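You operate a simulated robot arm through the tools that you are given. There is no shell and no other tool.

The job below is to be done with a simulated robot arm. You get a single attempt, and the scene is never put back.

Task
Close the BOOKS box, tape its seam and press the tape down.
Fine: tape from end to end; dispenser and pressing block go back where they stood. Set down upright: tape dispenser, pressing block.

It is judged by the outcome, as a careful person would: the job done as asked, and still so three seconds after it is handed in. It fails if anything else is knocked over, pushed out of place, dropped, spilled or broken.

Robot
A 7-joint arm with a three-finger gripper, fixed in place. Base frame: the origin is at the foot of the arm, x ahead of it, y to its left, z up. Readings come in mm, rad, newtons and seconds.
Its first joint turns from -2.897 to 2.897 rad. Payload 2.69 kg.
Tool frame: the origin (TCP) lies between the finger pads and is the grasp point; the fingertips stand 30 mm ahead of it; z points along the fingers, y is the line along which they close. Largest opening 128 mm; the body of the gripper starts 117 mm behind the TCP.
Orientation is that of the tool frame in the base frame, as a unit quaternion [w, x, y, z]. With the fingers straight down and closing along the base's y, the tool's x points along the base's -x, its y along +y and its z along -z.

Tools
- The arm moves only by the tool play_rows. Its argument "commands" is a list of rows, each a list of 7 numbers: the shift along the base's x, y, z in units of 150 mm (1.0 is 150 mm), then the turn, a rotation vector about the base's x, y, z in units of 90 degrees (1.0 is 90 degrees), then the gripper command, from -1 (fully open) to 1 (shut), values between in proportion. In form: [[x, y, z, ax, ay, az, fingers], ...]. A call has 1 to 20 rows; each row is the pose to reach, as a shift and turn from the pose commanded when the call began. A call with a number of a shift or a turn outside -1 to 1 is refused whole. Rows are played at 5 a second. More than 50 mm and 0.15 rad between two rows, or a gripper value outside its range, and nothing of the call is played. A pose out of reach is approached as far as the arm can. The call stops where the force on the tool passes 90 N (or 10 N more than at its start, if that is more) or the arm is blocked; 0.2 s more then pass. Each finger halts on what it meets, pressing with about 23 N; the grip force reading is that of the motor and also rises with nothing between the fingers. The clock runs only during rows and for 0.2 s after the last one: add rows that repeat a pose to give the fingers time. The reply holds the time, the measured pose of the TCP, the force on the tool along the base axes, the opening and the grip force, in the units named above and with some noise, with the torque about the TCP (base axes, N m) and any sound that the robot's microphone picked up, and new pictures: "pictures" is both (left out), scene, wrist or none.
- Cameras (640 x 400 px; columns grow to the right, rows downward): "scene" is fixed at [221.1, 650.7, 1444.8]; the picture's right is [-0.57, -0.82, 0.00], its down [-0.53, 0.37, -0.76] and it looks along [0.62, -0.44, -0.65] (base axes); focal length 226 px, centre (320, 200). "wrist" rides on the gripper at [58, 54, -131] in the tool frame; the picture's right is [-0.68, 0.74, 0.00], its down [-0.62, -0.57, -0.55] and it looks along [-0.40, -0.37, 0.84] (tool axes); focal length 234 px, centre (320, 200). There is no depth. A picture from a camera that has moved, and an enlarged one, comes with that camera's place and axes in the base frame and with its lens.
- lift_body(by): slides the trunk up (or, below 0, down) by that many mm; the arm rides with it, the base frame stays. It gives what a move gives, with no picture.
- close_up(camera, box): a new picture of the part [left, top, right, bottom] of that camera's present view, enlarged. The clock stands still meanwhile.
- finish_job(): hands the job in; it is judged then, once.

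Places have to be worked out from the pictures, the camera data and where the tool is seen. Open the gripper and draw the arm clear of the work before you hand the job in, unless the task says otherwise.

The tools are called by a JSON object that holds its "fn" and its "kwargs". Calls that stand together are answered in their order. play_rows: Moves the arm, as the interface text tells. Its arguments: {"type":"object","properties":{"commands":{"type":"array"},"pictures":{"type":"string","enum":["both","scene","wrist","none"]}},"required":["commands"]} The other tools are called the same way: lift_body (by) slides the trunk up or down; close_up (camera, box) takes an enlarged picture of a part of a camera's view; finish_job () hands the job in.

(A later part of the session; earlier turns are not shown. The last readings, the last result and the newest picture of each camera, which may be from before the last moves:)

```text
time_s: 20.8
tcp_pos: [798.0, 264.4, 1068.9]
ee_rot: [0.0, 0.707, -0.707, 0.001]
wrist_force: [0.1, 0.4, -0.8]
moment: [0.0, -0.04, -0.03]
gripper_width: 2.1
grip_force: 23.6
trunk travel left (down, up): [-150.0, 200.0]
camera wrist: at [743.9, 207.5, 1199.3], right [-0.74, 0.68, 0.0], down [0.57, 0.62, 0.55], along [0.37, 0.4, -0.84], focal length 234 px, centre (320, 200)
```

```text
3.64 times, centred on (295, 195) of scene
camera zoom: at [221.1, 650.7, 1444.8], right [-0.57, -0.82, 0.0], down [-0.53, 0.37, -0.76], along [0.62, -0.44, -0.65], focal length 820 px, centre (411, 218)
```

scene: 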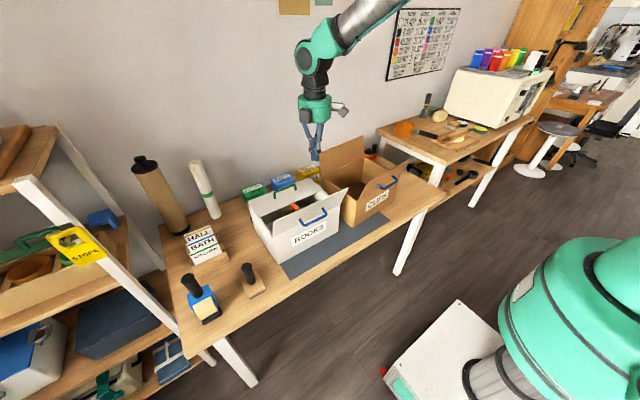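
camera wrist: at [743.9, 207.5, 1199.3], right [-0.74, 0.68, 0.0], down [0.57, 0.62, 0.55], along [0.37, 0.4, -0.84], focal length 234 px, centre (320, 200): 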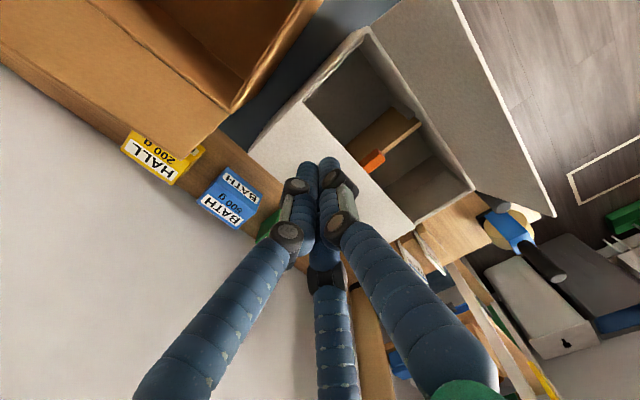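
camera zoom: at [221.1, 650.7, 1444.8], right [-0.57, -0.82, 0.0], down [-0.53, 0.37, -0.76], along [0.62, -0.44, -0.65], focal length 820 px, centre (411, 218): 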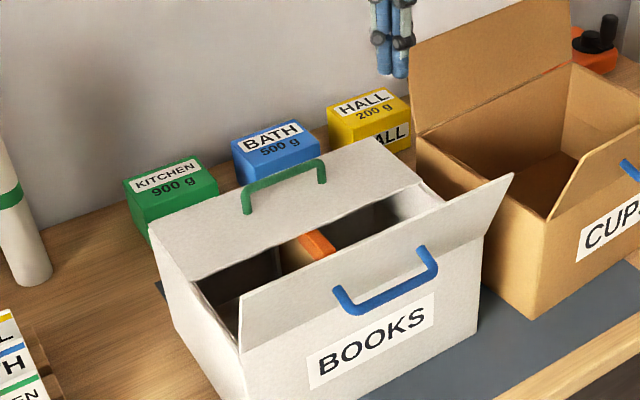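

The back flap stays closed. Now I go over to the robot side of the front flap, at y≈285 clear of its blue handle, staying high on the way.

{"fn": "play_rows", "kwargs": {"commands": [[-0.25, 0.03, 0.07, 0, 0, 0, 1], [-0.5, 0.06, 0.07, 0, 0, 0, 1], [-0.75, 0.09, 0.07, 0, 0, 0, 1], [-1, 0.13, 0.07, 0, 0, 0, 1], [-1, 0.13, 0.07, 0, 0, 0, 1]], "pictures": "none"}}

{"fn": "play_rows", "kwargs": {"commands": [[-0.25, 0, 0, 0, 0, 0, 1], [-0.45, 0, 0, 0, 0, 0, 1], [-0.45, 0, -0.2, 0, 0, 0, 1], [-0.45, 0, -0.45, 0, 0, 0, 1], [-0.45, 0, -0.63, 0, 0, 0, 1], [-0.45, 0, -0.63, 0, 0, 0, 1]]}}

{"fn": "close_up", "kwargs": {"camera": "scene", "box": [250, 140, 380, 250]}}

```text
time_s: 22.0
tcp_pos: [643.8, 285.2, 1081.1]
ee_rot: [0.001, -0.706, 0.708, 0.0]
wrist_force: [0.0, 1.1, 0.7]
moment: [0.01, -0.07, -0.01]
gripper_width: 2.2
grip_force: 22.9
trunk travel left (down, up): [-150.0, 200.0]
```

```text
time_s: 23.4
tcp_pos: [579.7, 286.1, 985.5]
ee_rot: [0.0, 0.707, -0.707, -0.001]
wrist_force: [0.6, -0.4, -0.3]
moment: [-0.06, 0.05, -0.02]
gripper_width: 2.1
grip_force: 23.0
trunk travel left (down, up): [-150.0, 200.0]
camera wrist: at [526.2, 228.3, 1115.8], right [-0.74, 0.68, 0.0], down [0.57, 0.62, 0.55], along [0.37, 0.4, -0.84], focal length 234 px, centre (320, 200)
```

scene: 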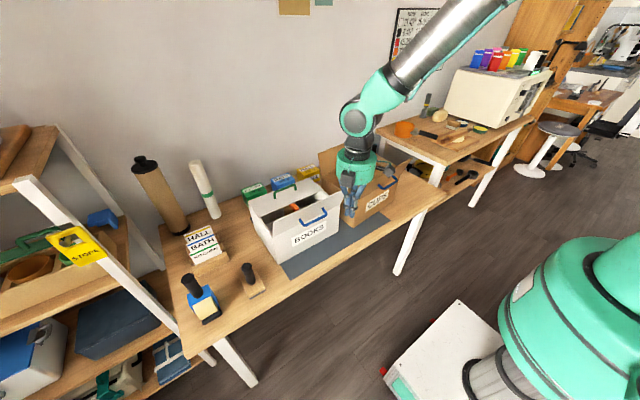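
wrist: 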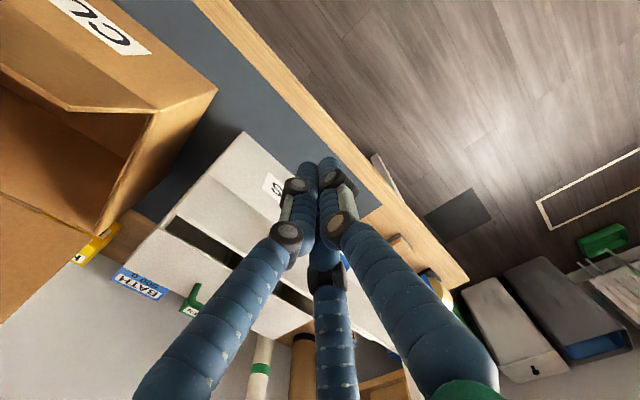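

```text
3.64 times, centred on (315, 195) of scene
camera zoom: at [221.1, 650.7, 1444.8], right [-0.57, -0.82, 0.0], down [-0.53, 0.37, -0.76], along [0.62, -0.44, -0.65], focal length 820 px, centre (338, 218)
```

zoom: 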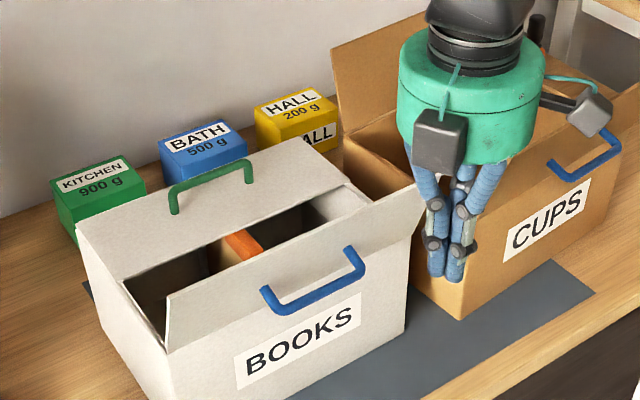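

I'm in front of the front flap. I shift slightly away from the blue handle and push the flap in small steps toward +x.

{"fn": "play_rows", "kwargs": {"commands": [[0.08, -0.08, 0, 0, 0, 0, 1], [0.2, -0.08, 0, 0, 0, 0, 1], [0.32, -0.08, 0, 0, 0, 0, 1], [0.4, -0.08, 0, 0, 0, 0, 1], [0.48, -0.08, 0, 0, 0, 0, 1], [0.56, -0.08, 0, 0, 0, 0, 1], [0.64, -0.08, 0, 0, 0, 0, 1], [0.72, -0.08, 0, 0, 0, 0, 1], [0.8, -0.08, 0, 0, 0, 0, 1], [0.88, -0.08, 0, 0, 0, 0, 1], [0.88, -0.08, 0, 0, 0, 0, 1]]}}

{"fn": "close_up", "kwargs": {"camera": "scene", "box": [250, 140, 380, 250]}}

```text
time_s: 25.8
tcp_pos: [710.5, 272.8, 983.9]
ee_rot: [0.0, -0.706, 0.708, -0.001]
wrist_force: [-0.2, 0.8, -0.7]
moment: [0.0, 0.01, -0.03]
gripper_width: 2.3
grip_force: 22.6
trunk travel left (down, up): [-150.0, 200.0]
camera wrist: at [657.0, 215.3, 1114.9], right [-0.74, 0.68, 0.0], down [0.57, 0.62, 0.55], along [0.37, 0.4, -0.84], focal length 234 px, centre (320, 200)
```

scene: 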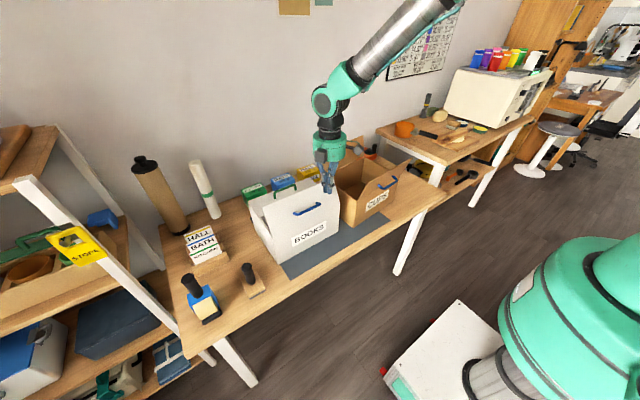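
wrist: 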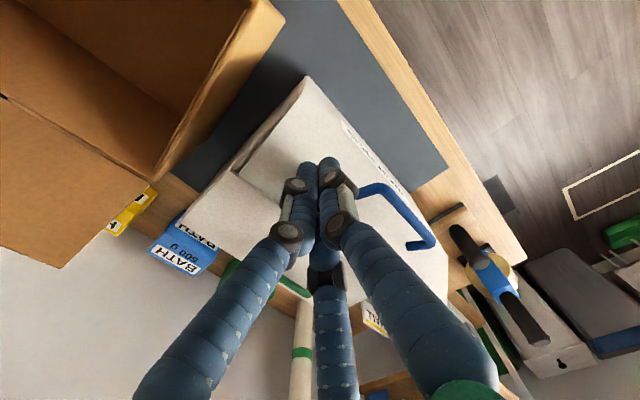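

```text
3.64 times, centred on (315, 195) of scene
camera zoom: at [221.1, 650.7, 1444.8], right [-0.57, -0.82, 0.0], down [-0.53, 0.37, -0.76], along [0.62, -0.44, -0.65], focal length 820 px, centre (338, 218)
```

zoom: 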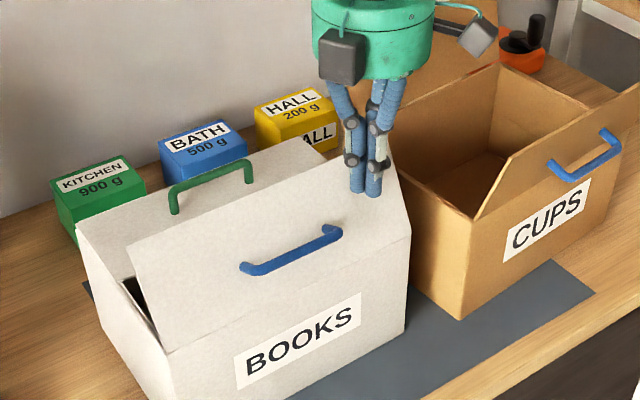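

The front flap is folding in as expected. I continue forward and down to bring it nearly flat.

{"fn": "play_rows", "kwargs": {"commands": [[0.08, 0, -0.04, 0, 0, 0, 1], [0.16, 0, -0.09, 0, 0, 0, 1], [0.24, 0, -0.15, 0, 0, 0, 1], [0.3, 0, -0.22, 0, 0, 0, 1], [0.34, 0, -0.29, 0, 0, 0, 1], [0.34, 0, -0.35, 0, 0, 0, 1], [0.34, 0, -0.39, 0, 0, 0, 1], [0.34, 0, -0.39, 0, 0, 0, 1]]}}

{"fn": "close_up", "kwargs": {"camera": "scene", "box": [250, 140, 380, 250]}}

```text
time_s: 27.6
tcp_pos: [762.6, 273.8, 926.2]
ee_rot: [0.0, -0.707, 0.707, 0.0]
wrist_force: [0.1, -0.3, 0.8]
moment: [0.03, 0.0, 0.03]
gripper_width: 1.8
grip_force: 23.0
trunk travel left (down, up): [-150.0, 200.0]
camera wrist: at [708.4, 216.2, 1056.3], right [-0.74, 0.68, 0.0], down [0.57, 0.62, 0.55], along [0.37, 0.4, -0.84], focal length 234 px, centre (320, 200)
```

scene: 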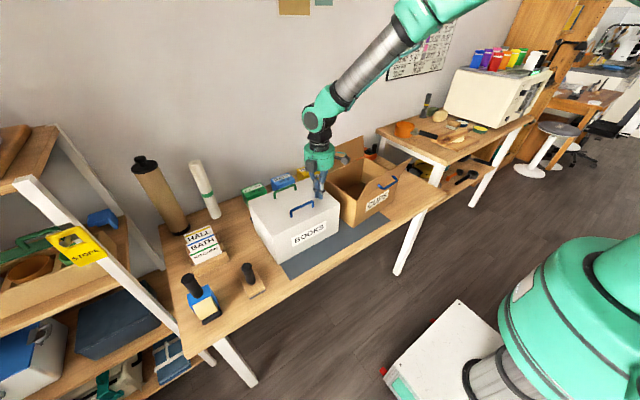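
wrist: 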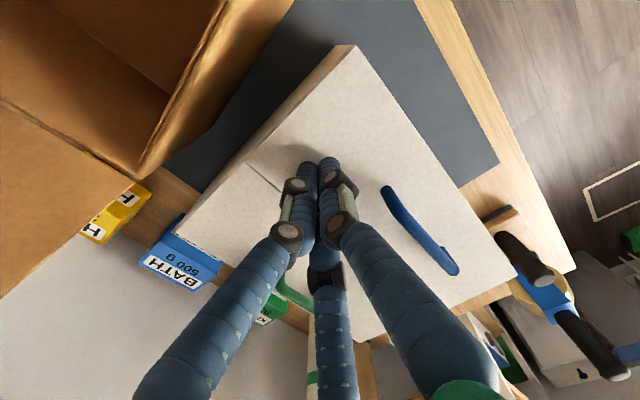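

```text
3.64 times, centred on (315, 195) of scene
camera zoom: at [221.1, 650.7, 1444.8], right [-0.57, -0.82, 0.0], down [-0.53, 0.37, -0.76], along [0.62, -0.44, -0.65], focal length 820 px, centre (338, 218)
```

zoom: 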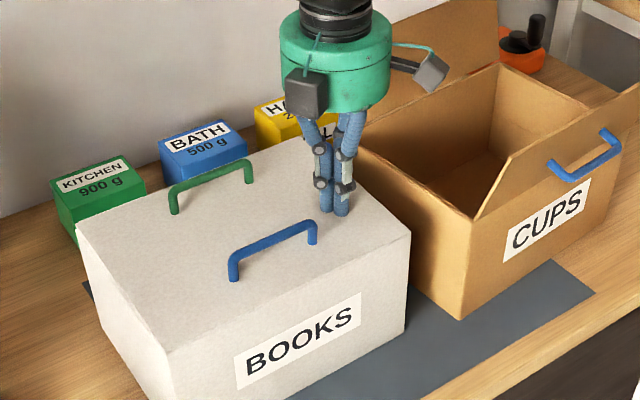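

The box is almost shut. I press the front flap down until resistance, as with the back one, then lift off.

{"fn": "play_rows", "kwargs": {"commands": [[0, 0, -0.015, 0, 0, 0, 1], [0, 0, -0.03, 0, 0, 0, 1], [0, 0, -0.045, 0, 0, 0, 1], [0, 0, -0.055, 0, 0, 0, 1], [0, 0, -0.055, 0, 0, 0, 1]], "pictures": "none"}}

{"fn": "play_rows", "kwargs": {"commands": [[0, 0, 0.2, 0, 0, 0, 1], [0, 0, 0.5, 0, 0, 0, 1], [0, 0.1, 0.8, 0, 0, 0, 1], [0, 0.2, 1, 0, 0, 0, 1], [0, 0.2, 1, 0, 0, 0, 1]]}}

{"fn": "close_up", "kwargs": {"camera": "scene", "box": [240, 160, 350, 260]}}

```text
time_s: 28.8
tcp_pos: [762.4, 275.2, 921.3]
ee_rot: [-0.002, 0.708, -0.707, 0.001]
wrist_force: [-6.1, -0.1, 27.0]
moment: [-0.04, 0.42, 0.01]
gripper_width: 6.1
grip_force: 23.5
trunk travel left (down, up): [-150.0, 200.0]
```

```text
time_s: 30.0
tcp_pos: [762.0, 301.7, 1067.6]
ee_rot: [0.0, 0.707, -0.707, 0.0]
wrist_force: [-0.5, -0.2, -0.2]
moment: [-0.04, -0.05, 0.0]
gripper_width: 2.2
grip_force: 23.9
trunk travel left (down, up): [-150.0, 200.0]
camera wrist: at [707.8, 244.3, 1197.6], right [-0.74, 0.68, 0.0], down [0.57, 0.62, 0.55], along [0.37, 0.4, -0.84], focal length 234 px, centre (320, 200)
```

scene: 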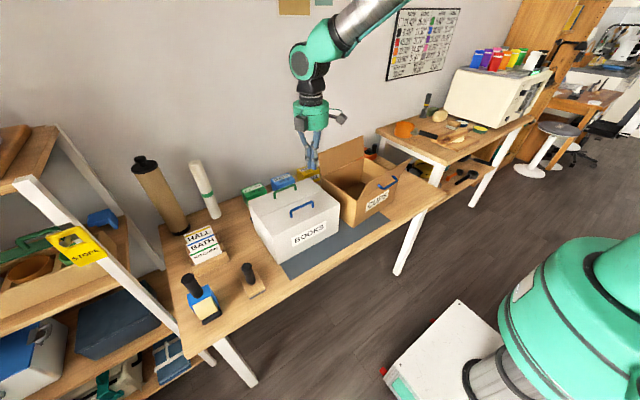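
wrist: 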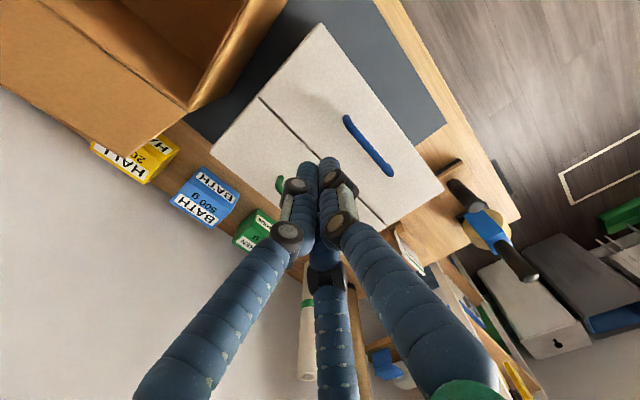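

```text
4.00 times, centred on (295, 210) of scene
camera zoom: at [221.1, 650.7, 1444.8], right [-0.57, -0.82, 0.0], down [-0.53, 0.37, -0.76], along [0.62, -0.44, -0.65], focal length 902 px, centre (420, 160)
```

zoom: 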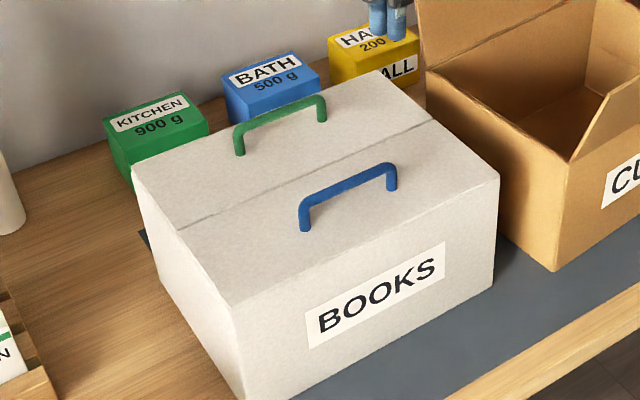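

Both flaps lie flat and stay closed. I enlarge the seam from both cameras to fix its line and ends.

{"fn": "close_up", "kwargs": {"camera": "wrist", "box": [200, 10, 460, 260]}}

{"fn": "close_up", "kwargs": {"camera": "scene", "box": [245, 170, 345, 240]}}

```text
1.60 times, centred on (330, 135) of wrist
camera zoom: at [707.8, 244.3, 1197.6], right [-0.74, 0.68, 0.0], down [0.57, 0.62, 0.55], along [0.37, 0.4, -0.84], focal length 375 px, centre (304, 304)
```

zoom: 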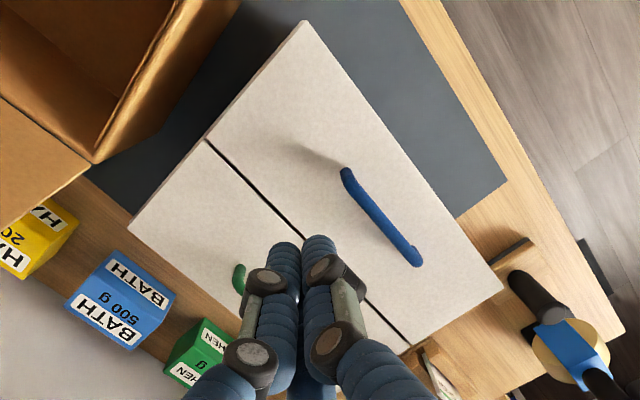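

```text
5.71 times, centred on (295, 205) of scene
camera zoom: at [221.1, 650.7, 1444.8], right [-0.57, -0.82, 0.0], down [-0.53, 0.37, -0.76], along [0.62, -0.44, -0.65], focal length 1289 px, centre (463, 171)
```

zoom: 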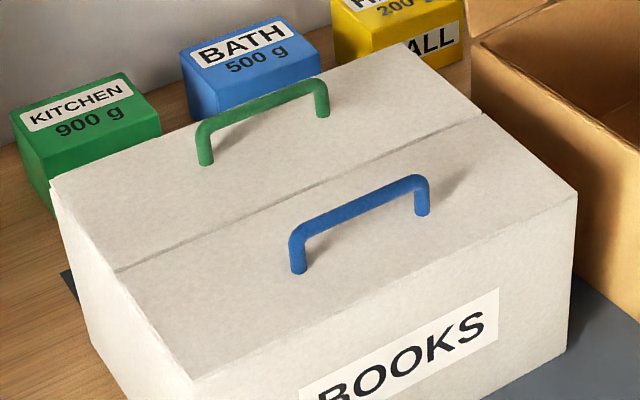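

The seam runs along y at x≈795, from y≈231 to 502, top at z≈892; blue handle near x≈730 and green near x≈853 leave a channel wide enough for the dispenser. Now I travel back toward the dispenser, turning the hand back a quarter turn and opening it partly on the way.

{"fn": "play_rows", "kwargs": {"commands": [[-0.05, 0.083, 0, 0, 0, -0.083, 1], [-0.1, 0.167, 0, 0, 0, -0.167, 1], [-0.15, 0.25, 0, 0, 0, -0.25, 1], [-0.2, 0.333, 0, 0, 0, -0.333, 1], [-0.25, 0.417, 0, 0, 0, -0.417, 1], [-0.3, 0.5, 0, 0, 0, -0.5, 1], [-0.35, 0.583, 0, 0, 0, -0.583, 1], [-0.4, 0.667, 0, 0, 0, -0.667, 1], [-0.45, 0.75, 0, 0, 0, -0.75, 1], [-0.5, 0.833, 0, 0, 0, -0.833, 1], [-0.55, 0.917, 0, 0, 0, -0.917, 1], [-0.6, 1, 0, 0, 0, -1, 1], [-0.6, 1, 0, 0, 0, -1, 1]], "pictures": "none"}}

{"fn": "play_rows", "kwargs": {"commands": [[0, 0.25, 0, 0, 0, 0, 0.5], [0, 0.5, 0, 0, 0, 0, 0], [0, 0.75, 0, 0, 0, 0, -0.1], [-0.04, 1, 0, 0, 0, 0, -0.1], [-0.04, 1, 0, 0, 0, 0, -0.1]]}}

```text
time_s: 32.8
tcp_pos: [672.3, 453.3, 1066.8]
ee_rot: [0.001, 0.001, 1.0, 0.001]
wrist_force: [0.2, -0.3, -0.5]
moment: [-0.02, -0.03, 0.03]
gripper_width: 2.2
grip_force: 23.3
trunk travel left (down, up): [-150.0, 200.0]
```

```text
time_s: 34.0
tcp_pos: [668.7, 605.4, 1067.3]
ee_rot: [0.0, 0.001, 1.0, -0.001]
wrist_force: [0.2, 0.7, -0.2]
moment: [-0.03, 0.0, -0.02]
gripper_width: 70.5
grip_force: 0.1
trunk travel left (down, up): [-150.0, 200.0]
camera wrist: at [609.1, 659.6, 1197.5], right [0.68, 0.74, 0.0], down [0.62, -0.57, 0.55], along [0.4, -0.37, -0.84], focal length 234 px, centre (320, 200)
```

scene: 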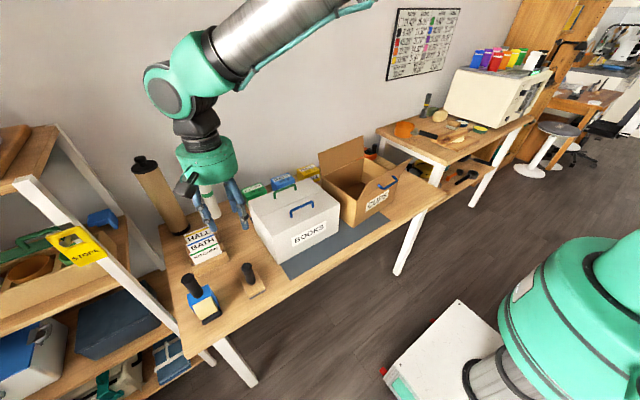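
wrist: 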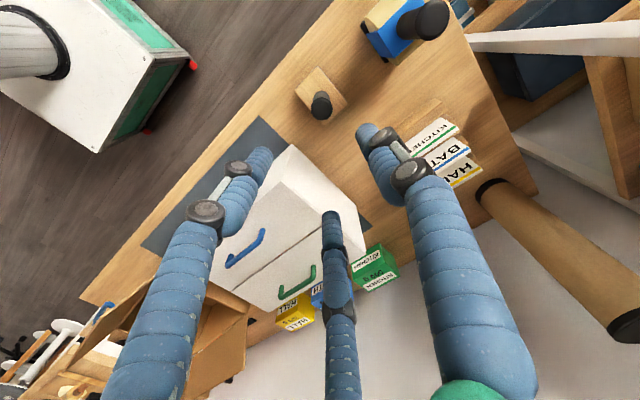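

I enlarge both tools from here to refine their coordinates before grasping.

{"fn": "close_up", "kwargs": {"camera": "wrist", "box": [350, 0, 470, 80]}}

{"fn": "close_up", "kwargs": {"camera": "wrist", "box": [280, 50, 380, 130]}}

{"fn": "close_up", "kwargs": {"camera": "scene", "box": [0, 140, 260, 380]}}

```text
5.00 times, centred on (410, 40) of wrist
camera zoom: at [609.1, 659.6, 1197.5], right [0.68, 0.74, 0.0], down [0.62, -0.57, 0.55], along [0.4, -0.37, -0.84], focal length 1171 px, centre (-130, 1000)
```

zoom: 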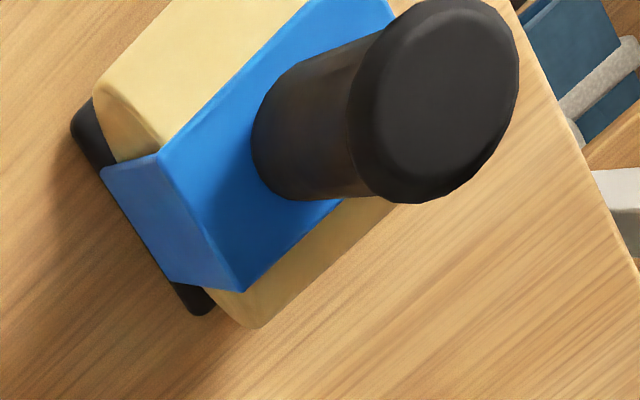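

```text
5.00 times, centred on (330, 90) of wrist
camera zoom: at [609.1, 659.6, 1197.5], right [0.68, 0.74, 0.0], down [0.62, -0.57, 0.55], along [0.4, -0.37, -0.84], focal length 1171 px, centre (270, 750)
```

zoom: 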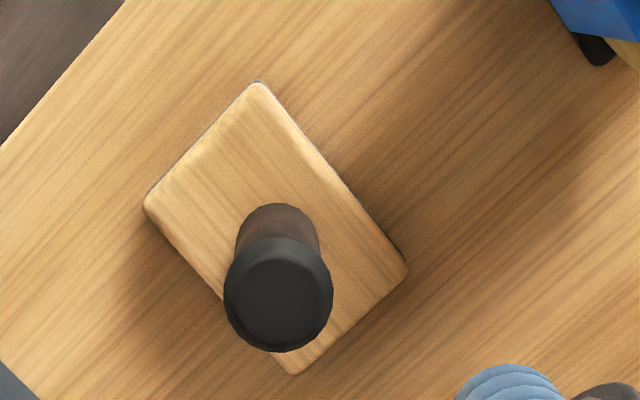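

```text
1.67 times, centred on (130, 260) of scene
camera zoom: at [221.1, 650.7, 1444.8], right [-0.57, -0.82, 0.0], down [-0.53, 0.37, -0.76], along [0.62, -0.44, -0.65], focal length 376 px, centre (637, 100)
```

zoom: 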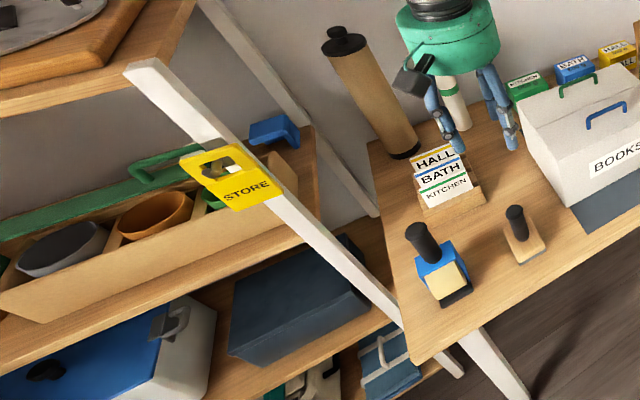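

Combining views, I judge the dispenser handle axis at about (666,750) and the block handle at about (664,611). I move above the dispenser with the tips still over its handle and look again.

{"fn": "play_rows", "kwargs": {"commands": [[0, 0.25, 0, 0, 0, 0, -0.1], [0, 0.5, 0, 0, 0, 0, -0.1], [-0.01, 0.75, 0, 0, 0, 0, -0.1], [-0.02, 0.965, -0.1, 0, 0, 0, -0.1], [-0.02, 0.965, -0.3, 0, 0, 0, -0.1], [-0.02, 0.965, -0.45, 0, 0, 0, -0.1], [-0.02, 0.965, -0.45, 0, 0, 0, -0.1]]}}

{"fn": "close_up", "kwargs": {"camera": "scene", "box": [140, 220, 260, 330]}}

{"fn": "close_up", "kwargs": {"camera": "wrist", "box": [220, 60, 440, 260]}}

```text
time_s: 35.6
tcp_pos: [663.1, 747.6, 1000.4]
ee_rot: [0.0, 0.0, 1.0, 0.0]
wrist_force: [-0.1, -0.9, 0.1]
moment: [0.01, 0.0, -0.01]
gripper_width: 70.5
grip_force: 0.0
trunk travel left (down, up): [-150.0, 200.0]
camera wrist: at [605.1, 801.9, 1130.4], right [0.68, 0.74, 0.0], down [0.62, -0.57, 0.55], along [0.4, -0.37, -0.84], focal length 234 px, centre (320, 200)
```

scene: 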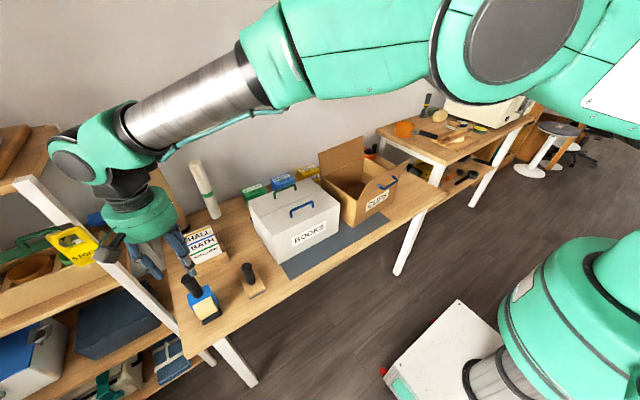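
wrist: 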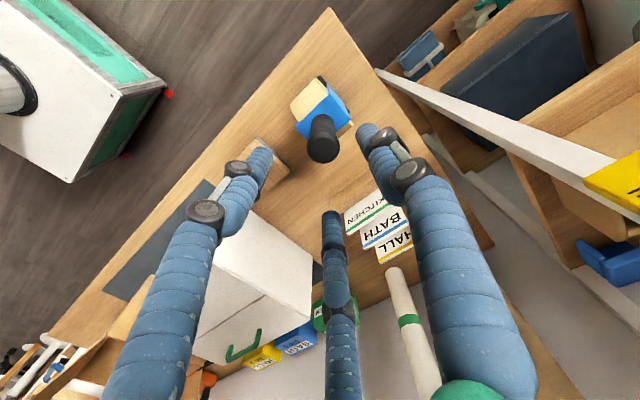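

```text
3.64 times, centred on (200, 275) of scene
camera zoom: at [221.1, 650.7, 1444.8], right [-0.57, -0.82, 0.0], down [-0.53, 0.37, -0.76], along [0.62, -0.44, -0.65], focal length 820 px, centre (756, -73)
```

zoom: 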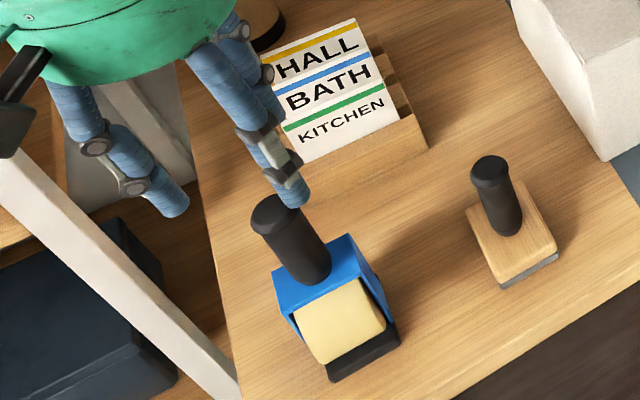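

```text
2.00 times, centred on (330, 160) of wrist
camera zoom: at [605.1, 801.9, 1130.4], right [0.68, 0.74, 0.0], down [0.62, -0.57, 0.55], along [0.4, -0.37, -0.84], focal length 468 px, centre (300, 280)
```

zoom: 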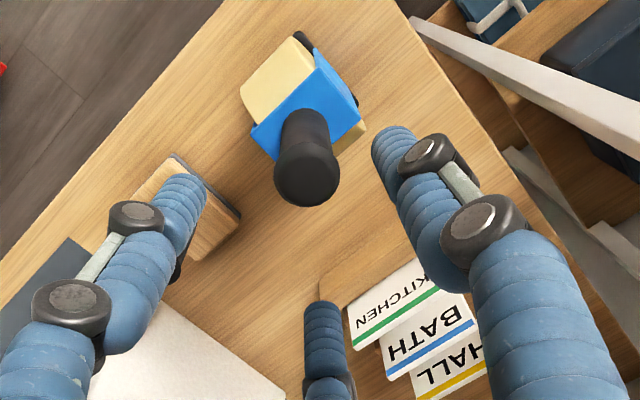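

From this view the handle axis is at about (664,752), nearly under the TCP. I make the small correction and begin to descend around the handle, checking that the arm still reaches.

{"fn": "play_rows", "kwargs": {"commands": [[0.008, 0.025, -0.1, 0, 0, 0, -0.1], [0.008, 0.025, -0.25, 0, 0, 0, -0.1], [0.008, 0.025, -0.4, 0, 0, 0, -0.1], [0.008, 0.025, -0.4, 0, 0, 0, -0.1]]}}

{"fn": "close_up", "kwargs": {"camera": "wrist", "box": [220, 60, 440, 260]}}

{"fn": "close_up", "kwargs": {"camera": "scene", "box": [140, 220, 260, 330]}}

```text
time_s: 36.6
tcp_pos: [663.1, 749.6, 939.8]
ee_rot: [0.001, 0.0, 1.0, 0.0]
wrist_force: [-0.5, -0.4, 0.0]
moment: [0.0, 0.0, -0.03]
gripper_width: 70.1
grip_force: 0.1
trunk travel left (down, up): [-150.0, 200.0]
camera wrist: at [605.9, 805.2, 1070.0], right [0.68, 0.74, 0.0], down [0.62, -0.57, 0.55], along [0.4, -0.37, -0.84], focal length 234 px, centre (320, 200)
```

scene: 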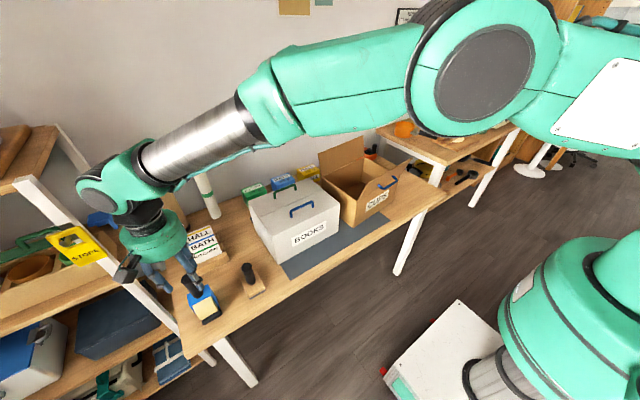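
wrist: 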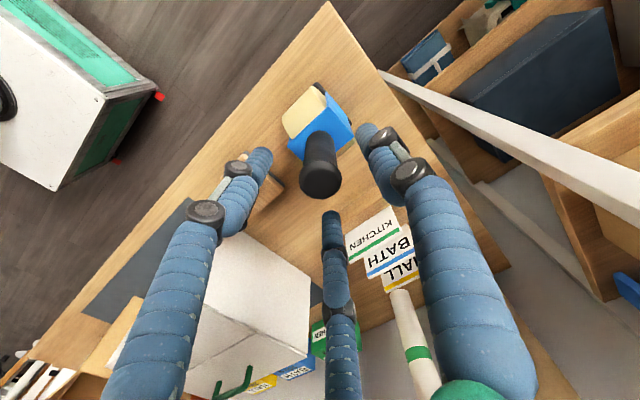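

```text
2.00 times, centred on (330, 160) of wrist
camera zoom: at [605.9, 805.2, 1070.0], right [0.68, 0.74, 0.0], down [0.62, -0.57, 0.55], along [0.4, -0.37, -0.84], focal length 468 px, centre (300, 280)
```

zoom: 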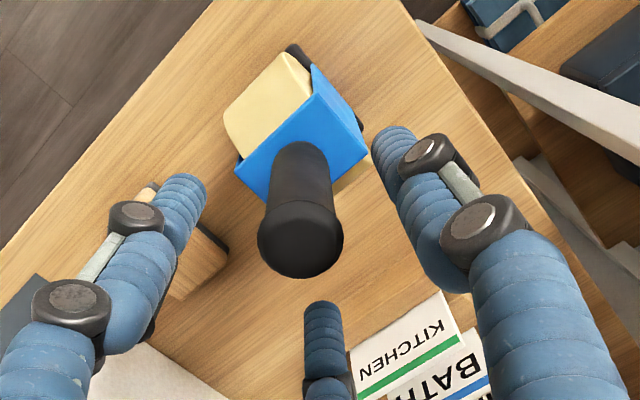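

```text
3.64 times, centred on (200, 275) of scene
camera zoom: at [221.1, 650.7, 1444.8], right [-0.57, -0.82, 0.0], down [-0.53, 0.37, -0.76], along [0.62, -0.44, -0.65], focal length 820 px, centre (756, -73)
```

zoom: 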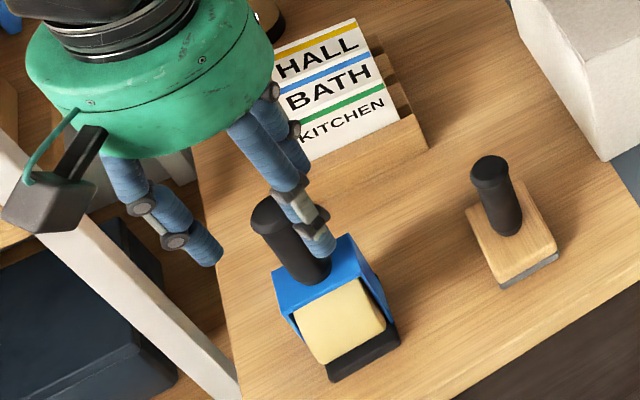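

The handle top is centred under the TCP within a couple of mm. I descend to TCP z≈885 and close on the handle.

{"fn": "play_rows", "kwargs": {"commands": [[0, 0, -0.12, 0, 0, 0, -0.1], [0, 0, -0.24, 0, 0, 0, -0.1], [0, 0, -0.36, 0, 0, 0, -0.1], [0, 0, -0.36, 0, 0, 0, -0.1]]}}

{"fn": "close_up", "kwargs": {"camera": "wrist", "box": [220, 60, 440, 260]}}

{"fn": "close_up", "kwargs": {"camera": "scene", "box": [140, 220, 260, 330]}}

```text
time_s: 37.6
tcp_pos: [665.4, 751.9, 886.2]
ee_rot: [0.0, 0.0, 1.0, 0.0]
wrist_force: [-0.3, 0.0, 0.1]
moment: [-0.03, 0.01, 0.0]
gripper_width: 70.5
grip_force: 0.0
trunk travel left (down, up): [-150.0, 200.0]
camera wrist: at [607.1, 807.2, 1016.2], right [0.68, 0.74, 0.0], down [0.62, -0.57, 0.55], along [0.4, -0.37, -0.84], focal length 234 px, centre (320, 200)
```

scene: 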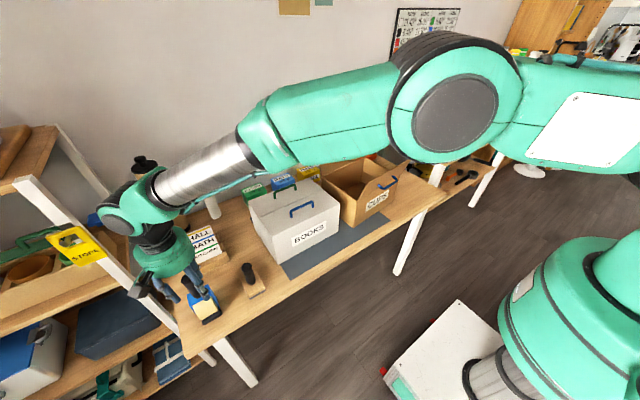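
wrist: 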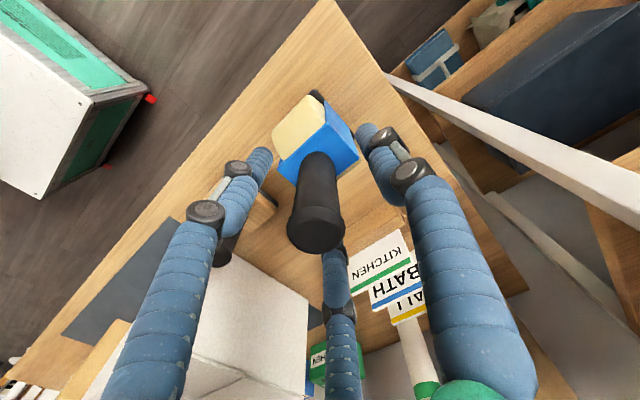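

```text
2.00 times, centred on (330, 160) of wrist
camera zoom: at [607.1, 807.2, 1016.2], right [0.68, 0.74, 0.0], down [0.62, -0.57, 0.55], along [0.4, -0.37, -0.84], focal length 468 px, centre (300, 280)
```

zoom: 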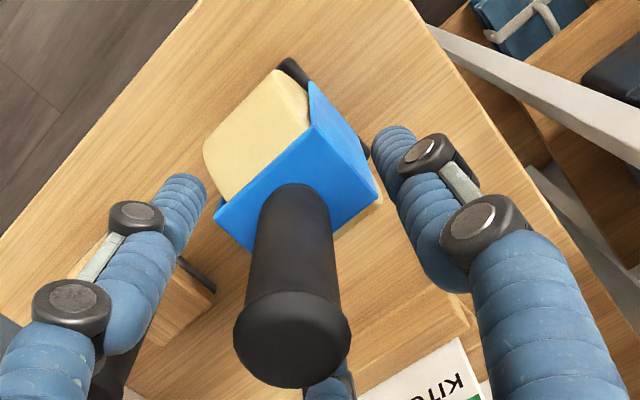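

```text
3.64 times, centred on (200, 275) of scene
camera zoom: at [221.1, 650.7, 1444.8], right [-0.57, -0.82, 0.0], down [-0.53, 0.37, -0.76], along [0.62, -0.44, -0.65], focal length 820 px, centre (756, -73)
```

zoom: 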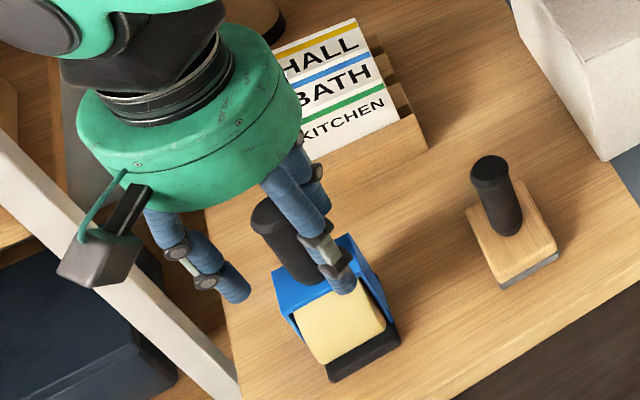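

The handle is well centred between the fingers. I close the gripper on it without moving.

{"fn": "play_rows", "kwargs": {"commands": [[0, 0, 0, 0, 0, 0, 0.3], [0, 0, 0, 0, 0, 0, 1], [0, 0, 0, 0, 0, 0, 1], [0, 0, 0, 0, 0, 0, 1], [0, 0, 0, 0, 0, 0, 1]]}}

{"fn": "close_up", "kwargs": {"camera": "wrist", "box": [220, 60, 440, 260]}}

```text
time_s: 38.8
tcp_pos: [664.5, 750.9, 885.8]
ee_rot: [0.001, -0.001, 1.0, 0.0]
wrist_force: [0.0, -1.4, -0.3]
moment: [-0.06, -0.06, 0.03]
gripper_width: 28.9
grip_force: 22.7
trunk travel left (down, up): [-150.0, 200.0]
camera wrist: at [607.0, 806.8, 1016.5], right [0.68, 0.74, 0.0], down [0.62, -0.57, 0.55], along [0.4, -0.37, -0.84], focal length 234 px, centre (320, 200)
```

scene: 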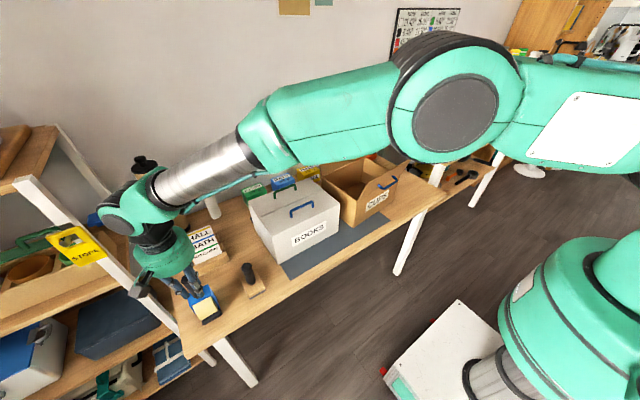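
wrist: 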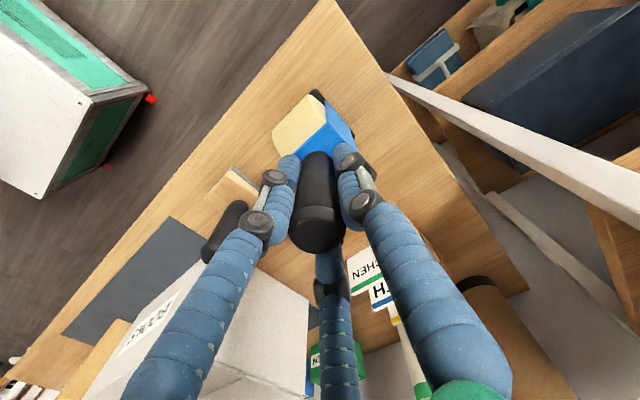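

```text
2.00 times, centred on (330, 160) of wrist
camera zoom: at [607.0, 806.8, 1016.5], right [0.68, 0.74, 0.0], down [0.62, -0.57, 0.55], along [0.4, -0.37, -0.84], focal length 468 px, centre (300, 280)
```

zoom: 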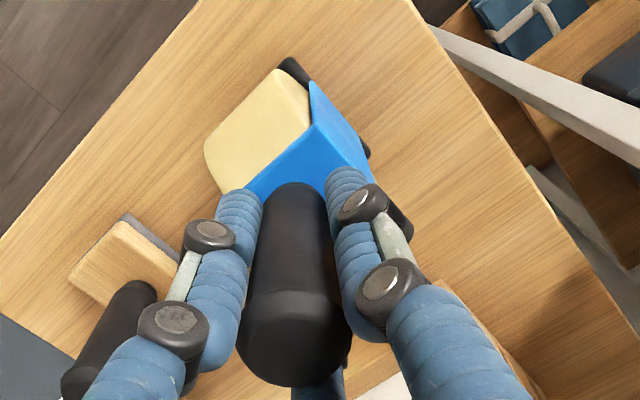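

Grip is on a 28.9 mm wide handle at TCP (664.5, 750.9, 885.8) – I note this as its standing pose. I lift it straight up.

{"fn": "play_rows", "kwargs": {"commands": [[0, 0, 0.05, 0, 0, 0, 1], [0, 0, 0.15, 0, 0, 0, 1], [0, 0, 0.35, 0, 0, 0, 1], [0, 0, 0.55, 0, 0, 0, 1], [0, 0, 0.75, 0, 0, 0, 1], [0, 0, 0.95, 0, 0, 0, 1], [0, 0, 1, 0, 0, 0, 1], [0, 0, 1, 0, 0, 0, 1]]}}

{"fn": "close_up", "kwargs": {"camera": "scene", "box": [130, 180, 270, 310]}}

```text
time_s: 40.6
tcp_pos: [665.3, 751.7, 1036.1]
ee_rot: [0.0, 0.0, 1.0, 0.0]
wrist_force: [0.7, -0.3, -4.8]
moment: [0.01, -0.04, 0.0]
gripper_width: 28.7
grip_force: 22.9
trunk travel left (down, up): [-150.0, 200.0]
camera wrist: at [606.9, 806.6, 1166.9], right [0.68, 0.74, 0.0], down [0.62, -0.57, 0.55], along [0.4, -0.37, -0.84], focal length 234 px, centre (320, 200)
```

scene: 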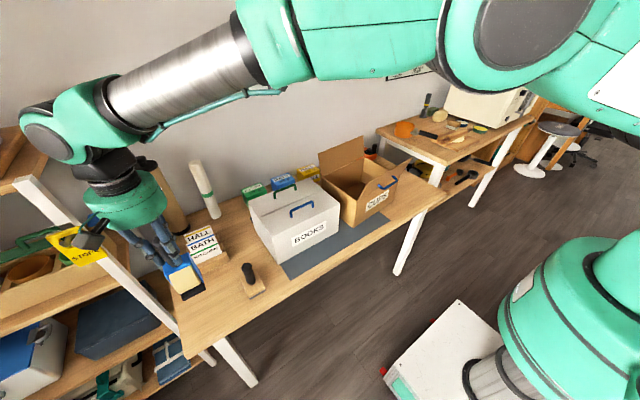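
wrist: 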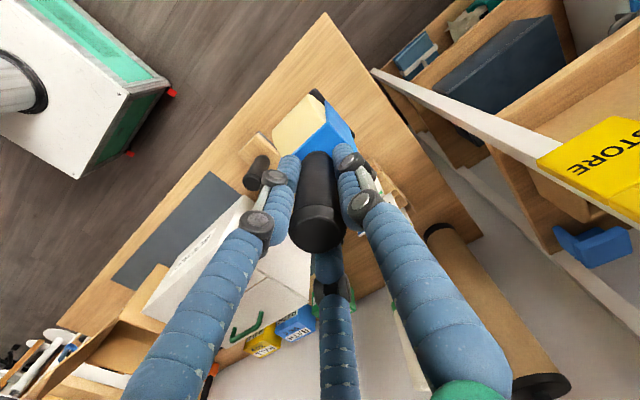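

```text
3.08 times, centred on (200, 245) of scene
camera zoom: at [221.1, 650.7, 1444.8], right [-0.57, -0.82, 0.0], down [-0.53, 0.37, -0.76], along [0.62, -0.44, -0.65], focal length 694 px, centre (689, 62)
```

zoom: 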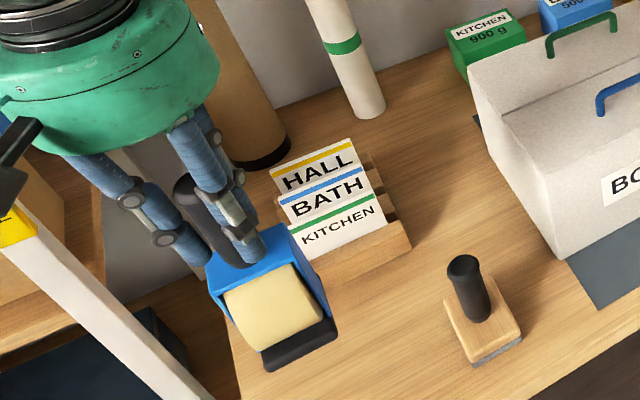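

The dispenser is held steady (about 4.8 N, no slip). I raise it further and carry it toward the box, keeping its base above the lid handles.

{"fn": "play_rows", "kwargs": {"commands": [[0, -0.1, 0.15, 0, 0, 0, 1], [0, -0.25, 0.3, 0, 0, 0, 1], [0, -0.5, 0.4, 0, 0, 0, 1], [0, -0.75, 0.4, 0, 0, 0, 1], [0, -1, 0.4, 0, 0, 0, 1], [0, -1, 0.4, 0, 0, 0, 1]], "pictures": "none"}}

{"fn": "play_rows", "kwargs": {"commands": [[0.07, -0.083, 0, 0, 0, 0.083, 1], [0.14, -0.167, 0, 0, 0, 0.167, 1], [0.22, -0.25, 0, 0, 0, 0.25, 1], [0.29, -0.333, 0, 0, 0, 0.333, 1], [0.36, -0.417, 0, 0, 0, 0.417, 1], [0.43, -0.5, 0, 0, 0, 0.5, 1], [0.5, -0.583, 0, 0, 0, 0.583, 1], [0.57, -0.667, 0, 0, 0, 0.667, 1], [0.65, -0.75, 0, 0, 0, 0.75, 1], [0.72, -0.833, 0, 0, 0, 0.833, 1], [0.79, -0.917, 0, 0, 0, 0.917, 1], [0.86, -1, 0, 0, 0, 1, 1], [0.86, -1, 0, 0, 0, 1, 1]]}}

```text
time_s: 42.0
tcp_pos: [665.7, 600.9, 1097.8]
ee_rot: [0.0, 0.001, 1.0, -0.001]
wrist_force: [0.7, -0.7, 0.3]
moment: [0.03, 0.0, -0.01]
gripper_width: 27.3
grip_force: 23.1
trunk travel left (down, up): [-150.0, 200.0]
```

```text
time_s: 44.8
tcp_pos: [794.9, 450.0, 1095.9]
ee_rot: [0.0, 0.707, -0.707, 0.0]
wrist_force: [1.4, -0.2, -0.7]
moment: [-0.01, 0.01, 0.0]
gripper_width: 27.1
grip_force: 22.9
trunk travel left (down, up): [-150.0, 200.0]
camera wrist: at [741.6, 392.7, 1226.3], right [-0.74, 0.68, 0.0], down [0.57, 0.62, 0.55], along [0.37, 0.4, -0.84], focal length 234 px, centre (320, 200)
```

scene: 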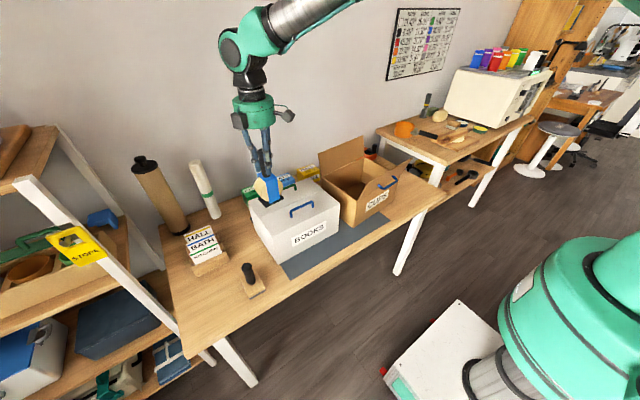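
wrist: 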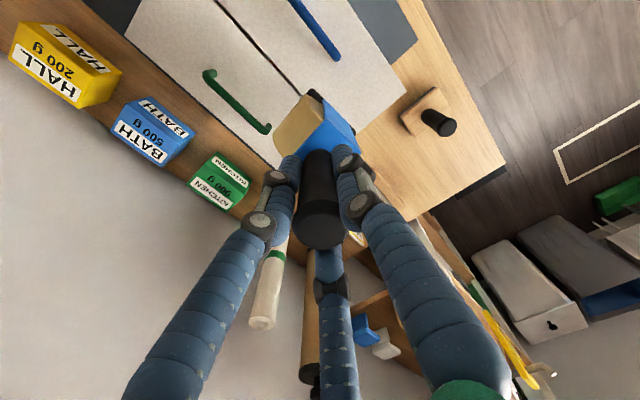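

The gripper width went from 28.7 to 27.1 mm during the carry, so I check whether the dispenser slipped in the grip.

{"fn": "close_up", "kwargs": {"camera": "wrist", "box": [220, 60, 440, 260]}}

{"fn": "close_up", "kwargs": {"camera": "scene", "box": [215, 90, 325, 220]}}

```text
2.00 times, centred on (330, 160) of wrist
camera zoom: at [741.6, 392.7, 1226.3], right [-0.74, 0.68, 0.0], down [0.57, 0.62, 0.55], along [0.37, 0.4, -0.84], focal length 468 px, centre (300, 280)
```

zoom: 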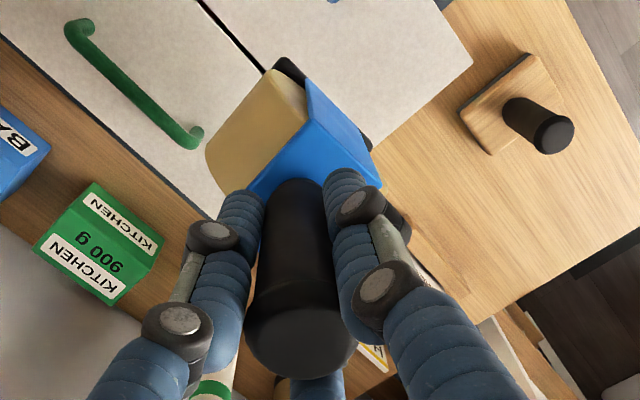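

```text
3.08 times, centred on (270, 155) of scene
camera zoom: at [221.1, 650.7, 1444.8], right [-0.57, -0.82, 0.0], down [-0.53, 0.37, -0.76], along [0.62, -0.44, -0.65], focal length 694 px, centre (474, 338)
```

zoom: 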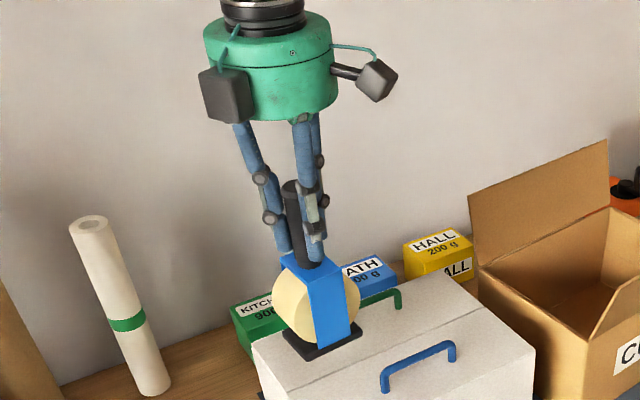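

The dispenser sits upright in the grip with at most 2–3 mm of settling. I carry it on above the seam to the far (−y) end, still above the lid handles.

{"fn": "play_rows", "kwargs": {"commands": [[0, -0.2, 0, 0, 0, 0, 1], [0, -0.4, 0, 0, 0, 0, 1], [0, -0.6, 0, 0, 0, 0, 1], [0, -0.8, 0, 0, 0, 0, 1], [0, -0.9, 0, 0, 0, 0, 1], [0, -0.9, 0, 0, 0, 0, 1]]}}

{"fn": "close_up", "kwargs": {"camera": "wrist", "box": [200, 0, 460, 200]}}

{"fn": "close_up", "kwargs": {"camera": "scene", "box": [240, 100, 370, 230]}}

```text
time_s: 46.2
tcp_pos: [793.7, 314.8, 1096.1]
ee_rot: [-0.001, -0.707, 0.707, 0.0]
wrist_force: [-0.2, 0.1, 1.0]
moment: [0.03, 0.03, -0.01]
gripper_width: 27.4
grip_force: 23.4
trunk travel left (down, up): [-150.0, 200.0]
camera wrist: at [740.4, 257.8, 1226.5], right [-0.74, 0.68, 0.0], down [0.57, 0.62, 0.55], along [0.37, 0.4, -0.84], focal length 234 px, centre (320, 200)
```

scene: 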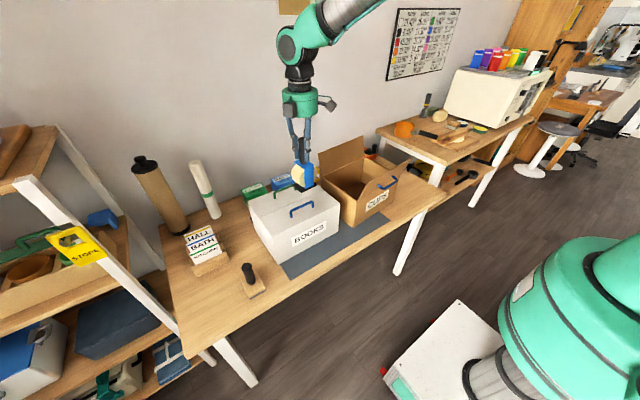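
wrist: 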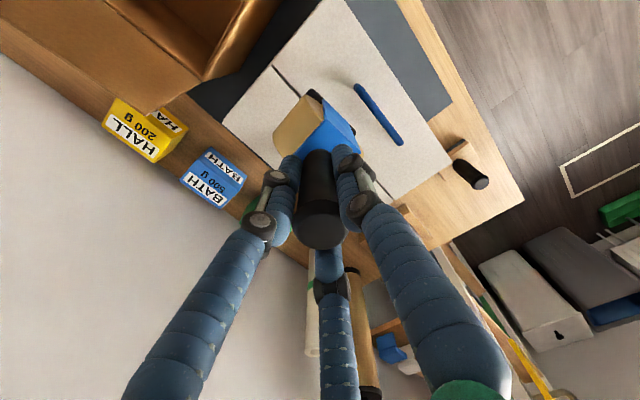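

```text
2.00 times, centred on (330, 100) of wrist
camera zoom: at [740.4, 257.8, 1226.5], right [-0.74, 0.68, 0.0], down [0.57, 0.62, 0.55], along [0.37, 0.4, -0.84], focal length 468 px, centre (300, 400)
```

zoom: 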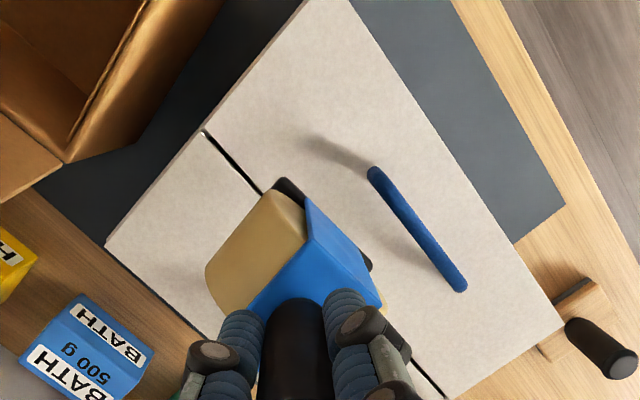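

```text
3.08 times, centred on (305, 165) of scene
camera zoom: at [221.1, 650.7, 1444.8], right [-0.57, -0.82, 0.0], down [-0.53, 0.37, -0.76], along [0.62, -0.44, -0.65], focal length 694 px, centre (366, 308)
```

zoom: 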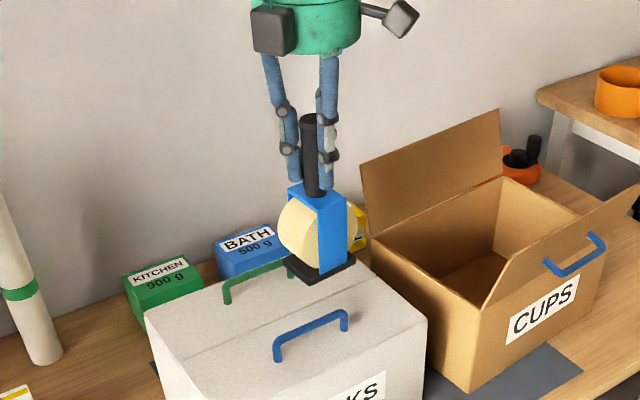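

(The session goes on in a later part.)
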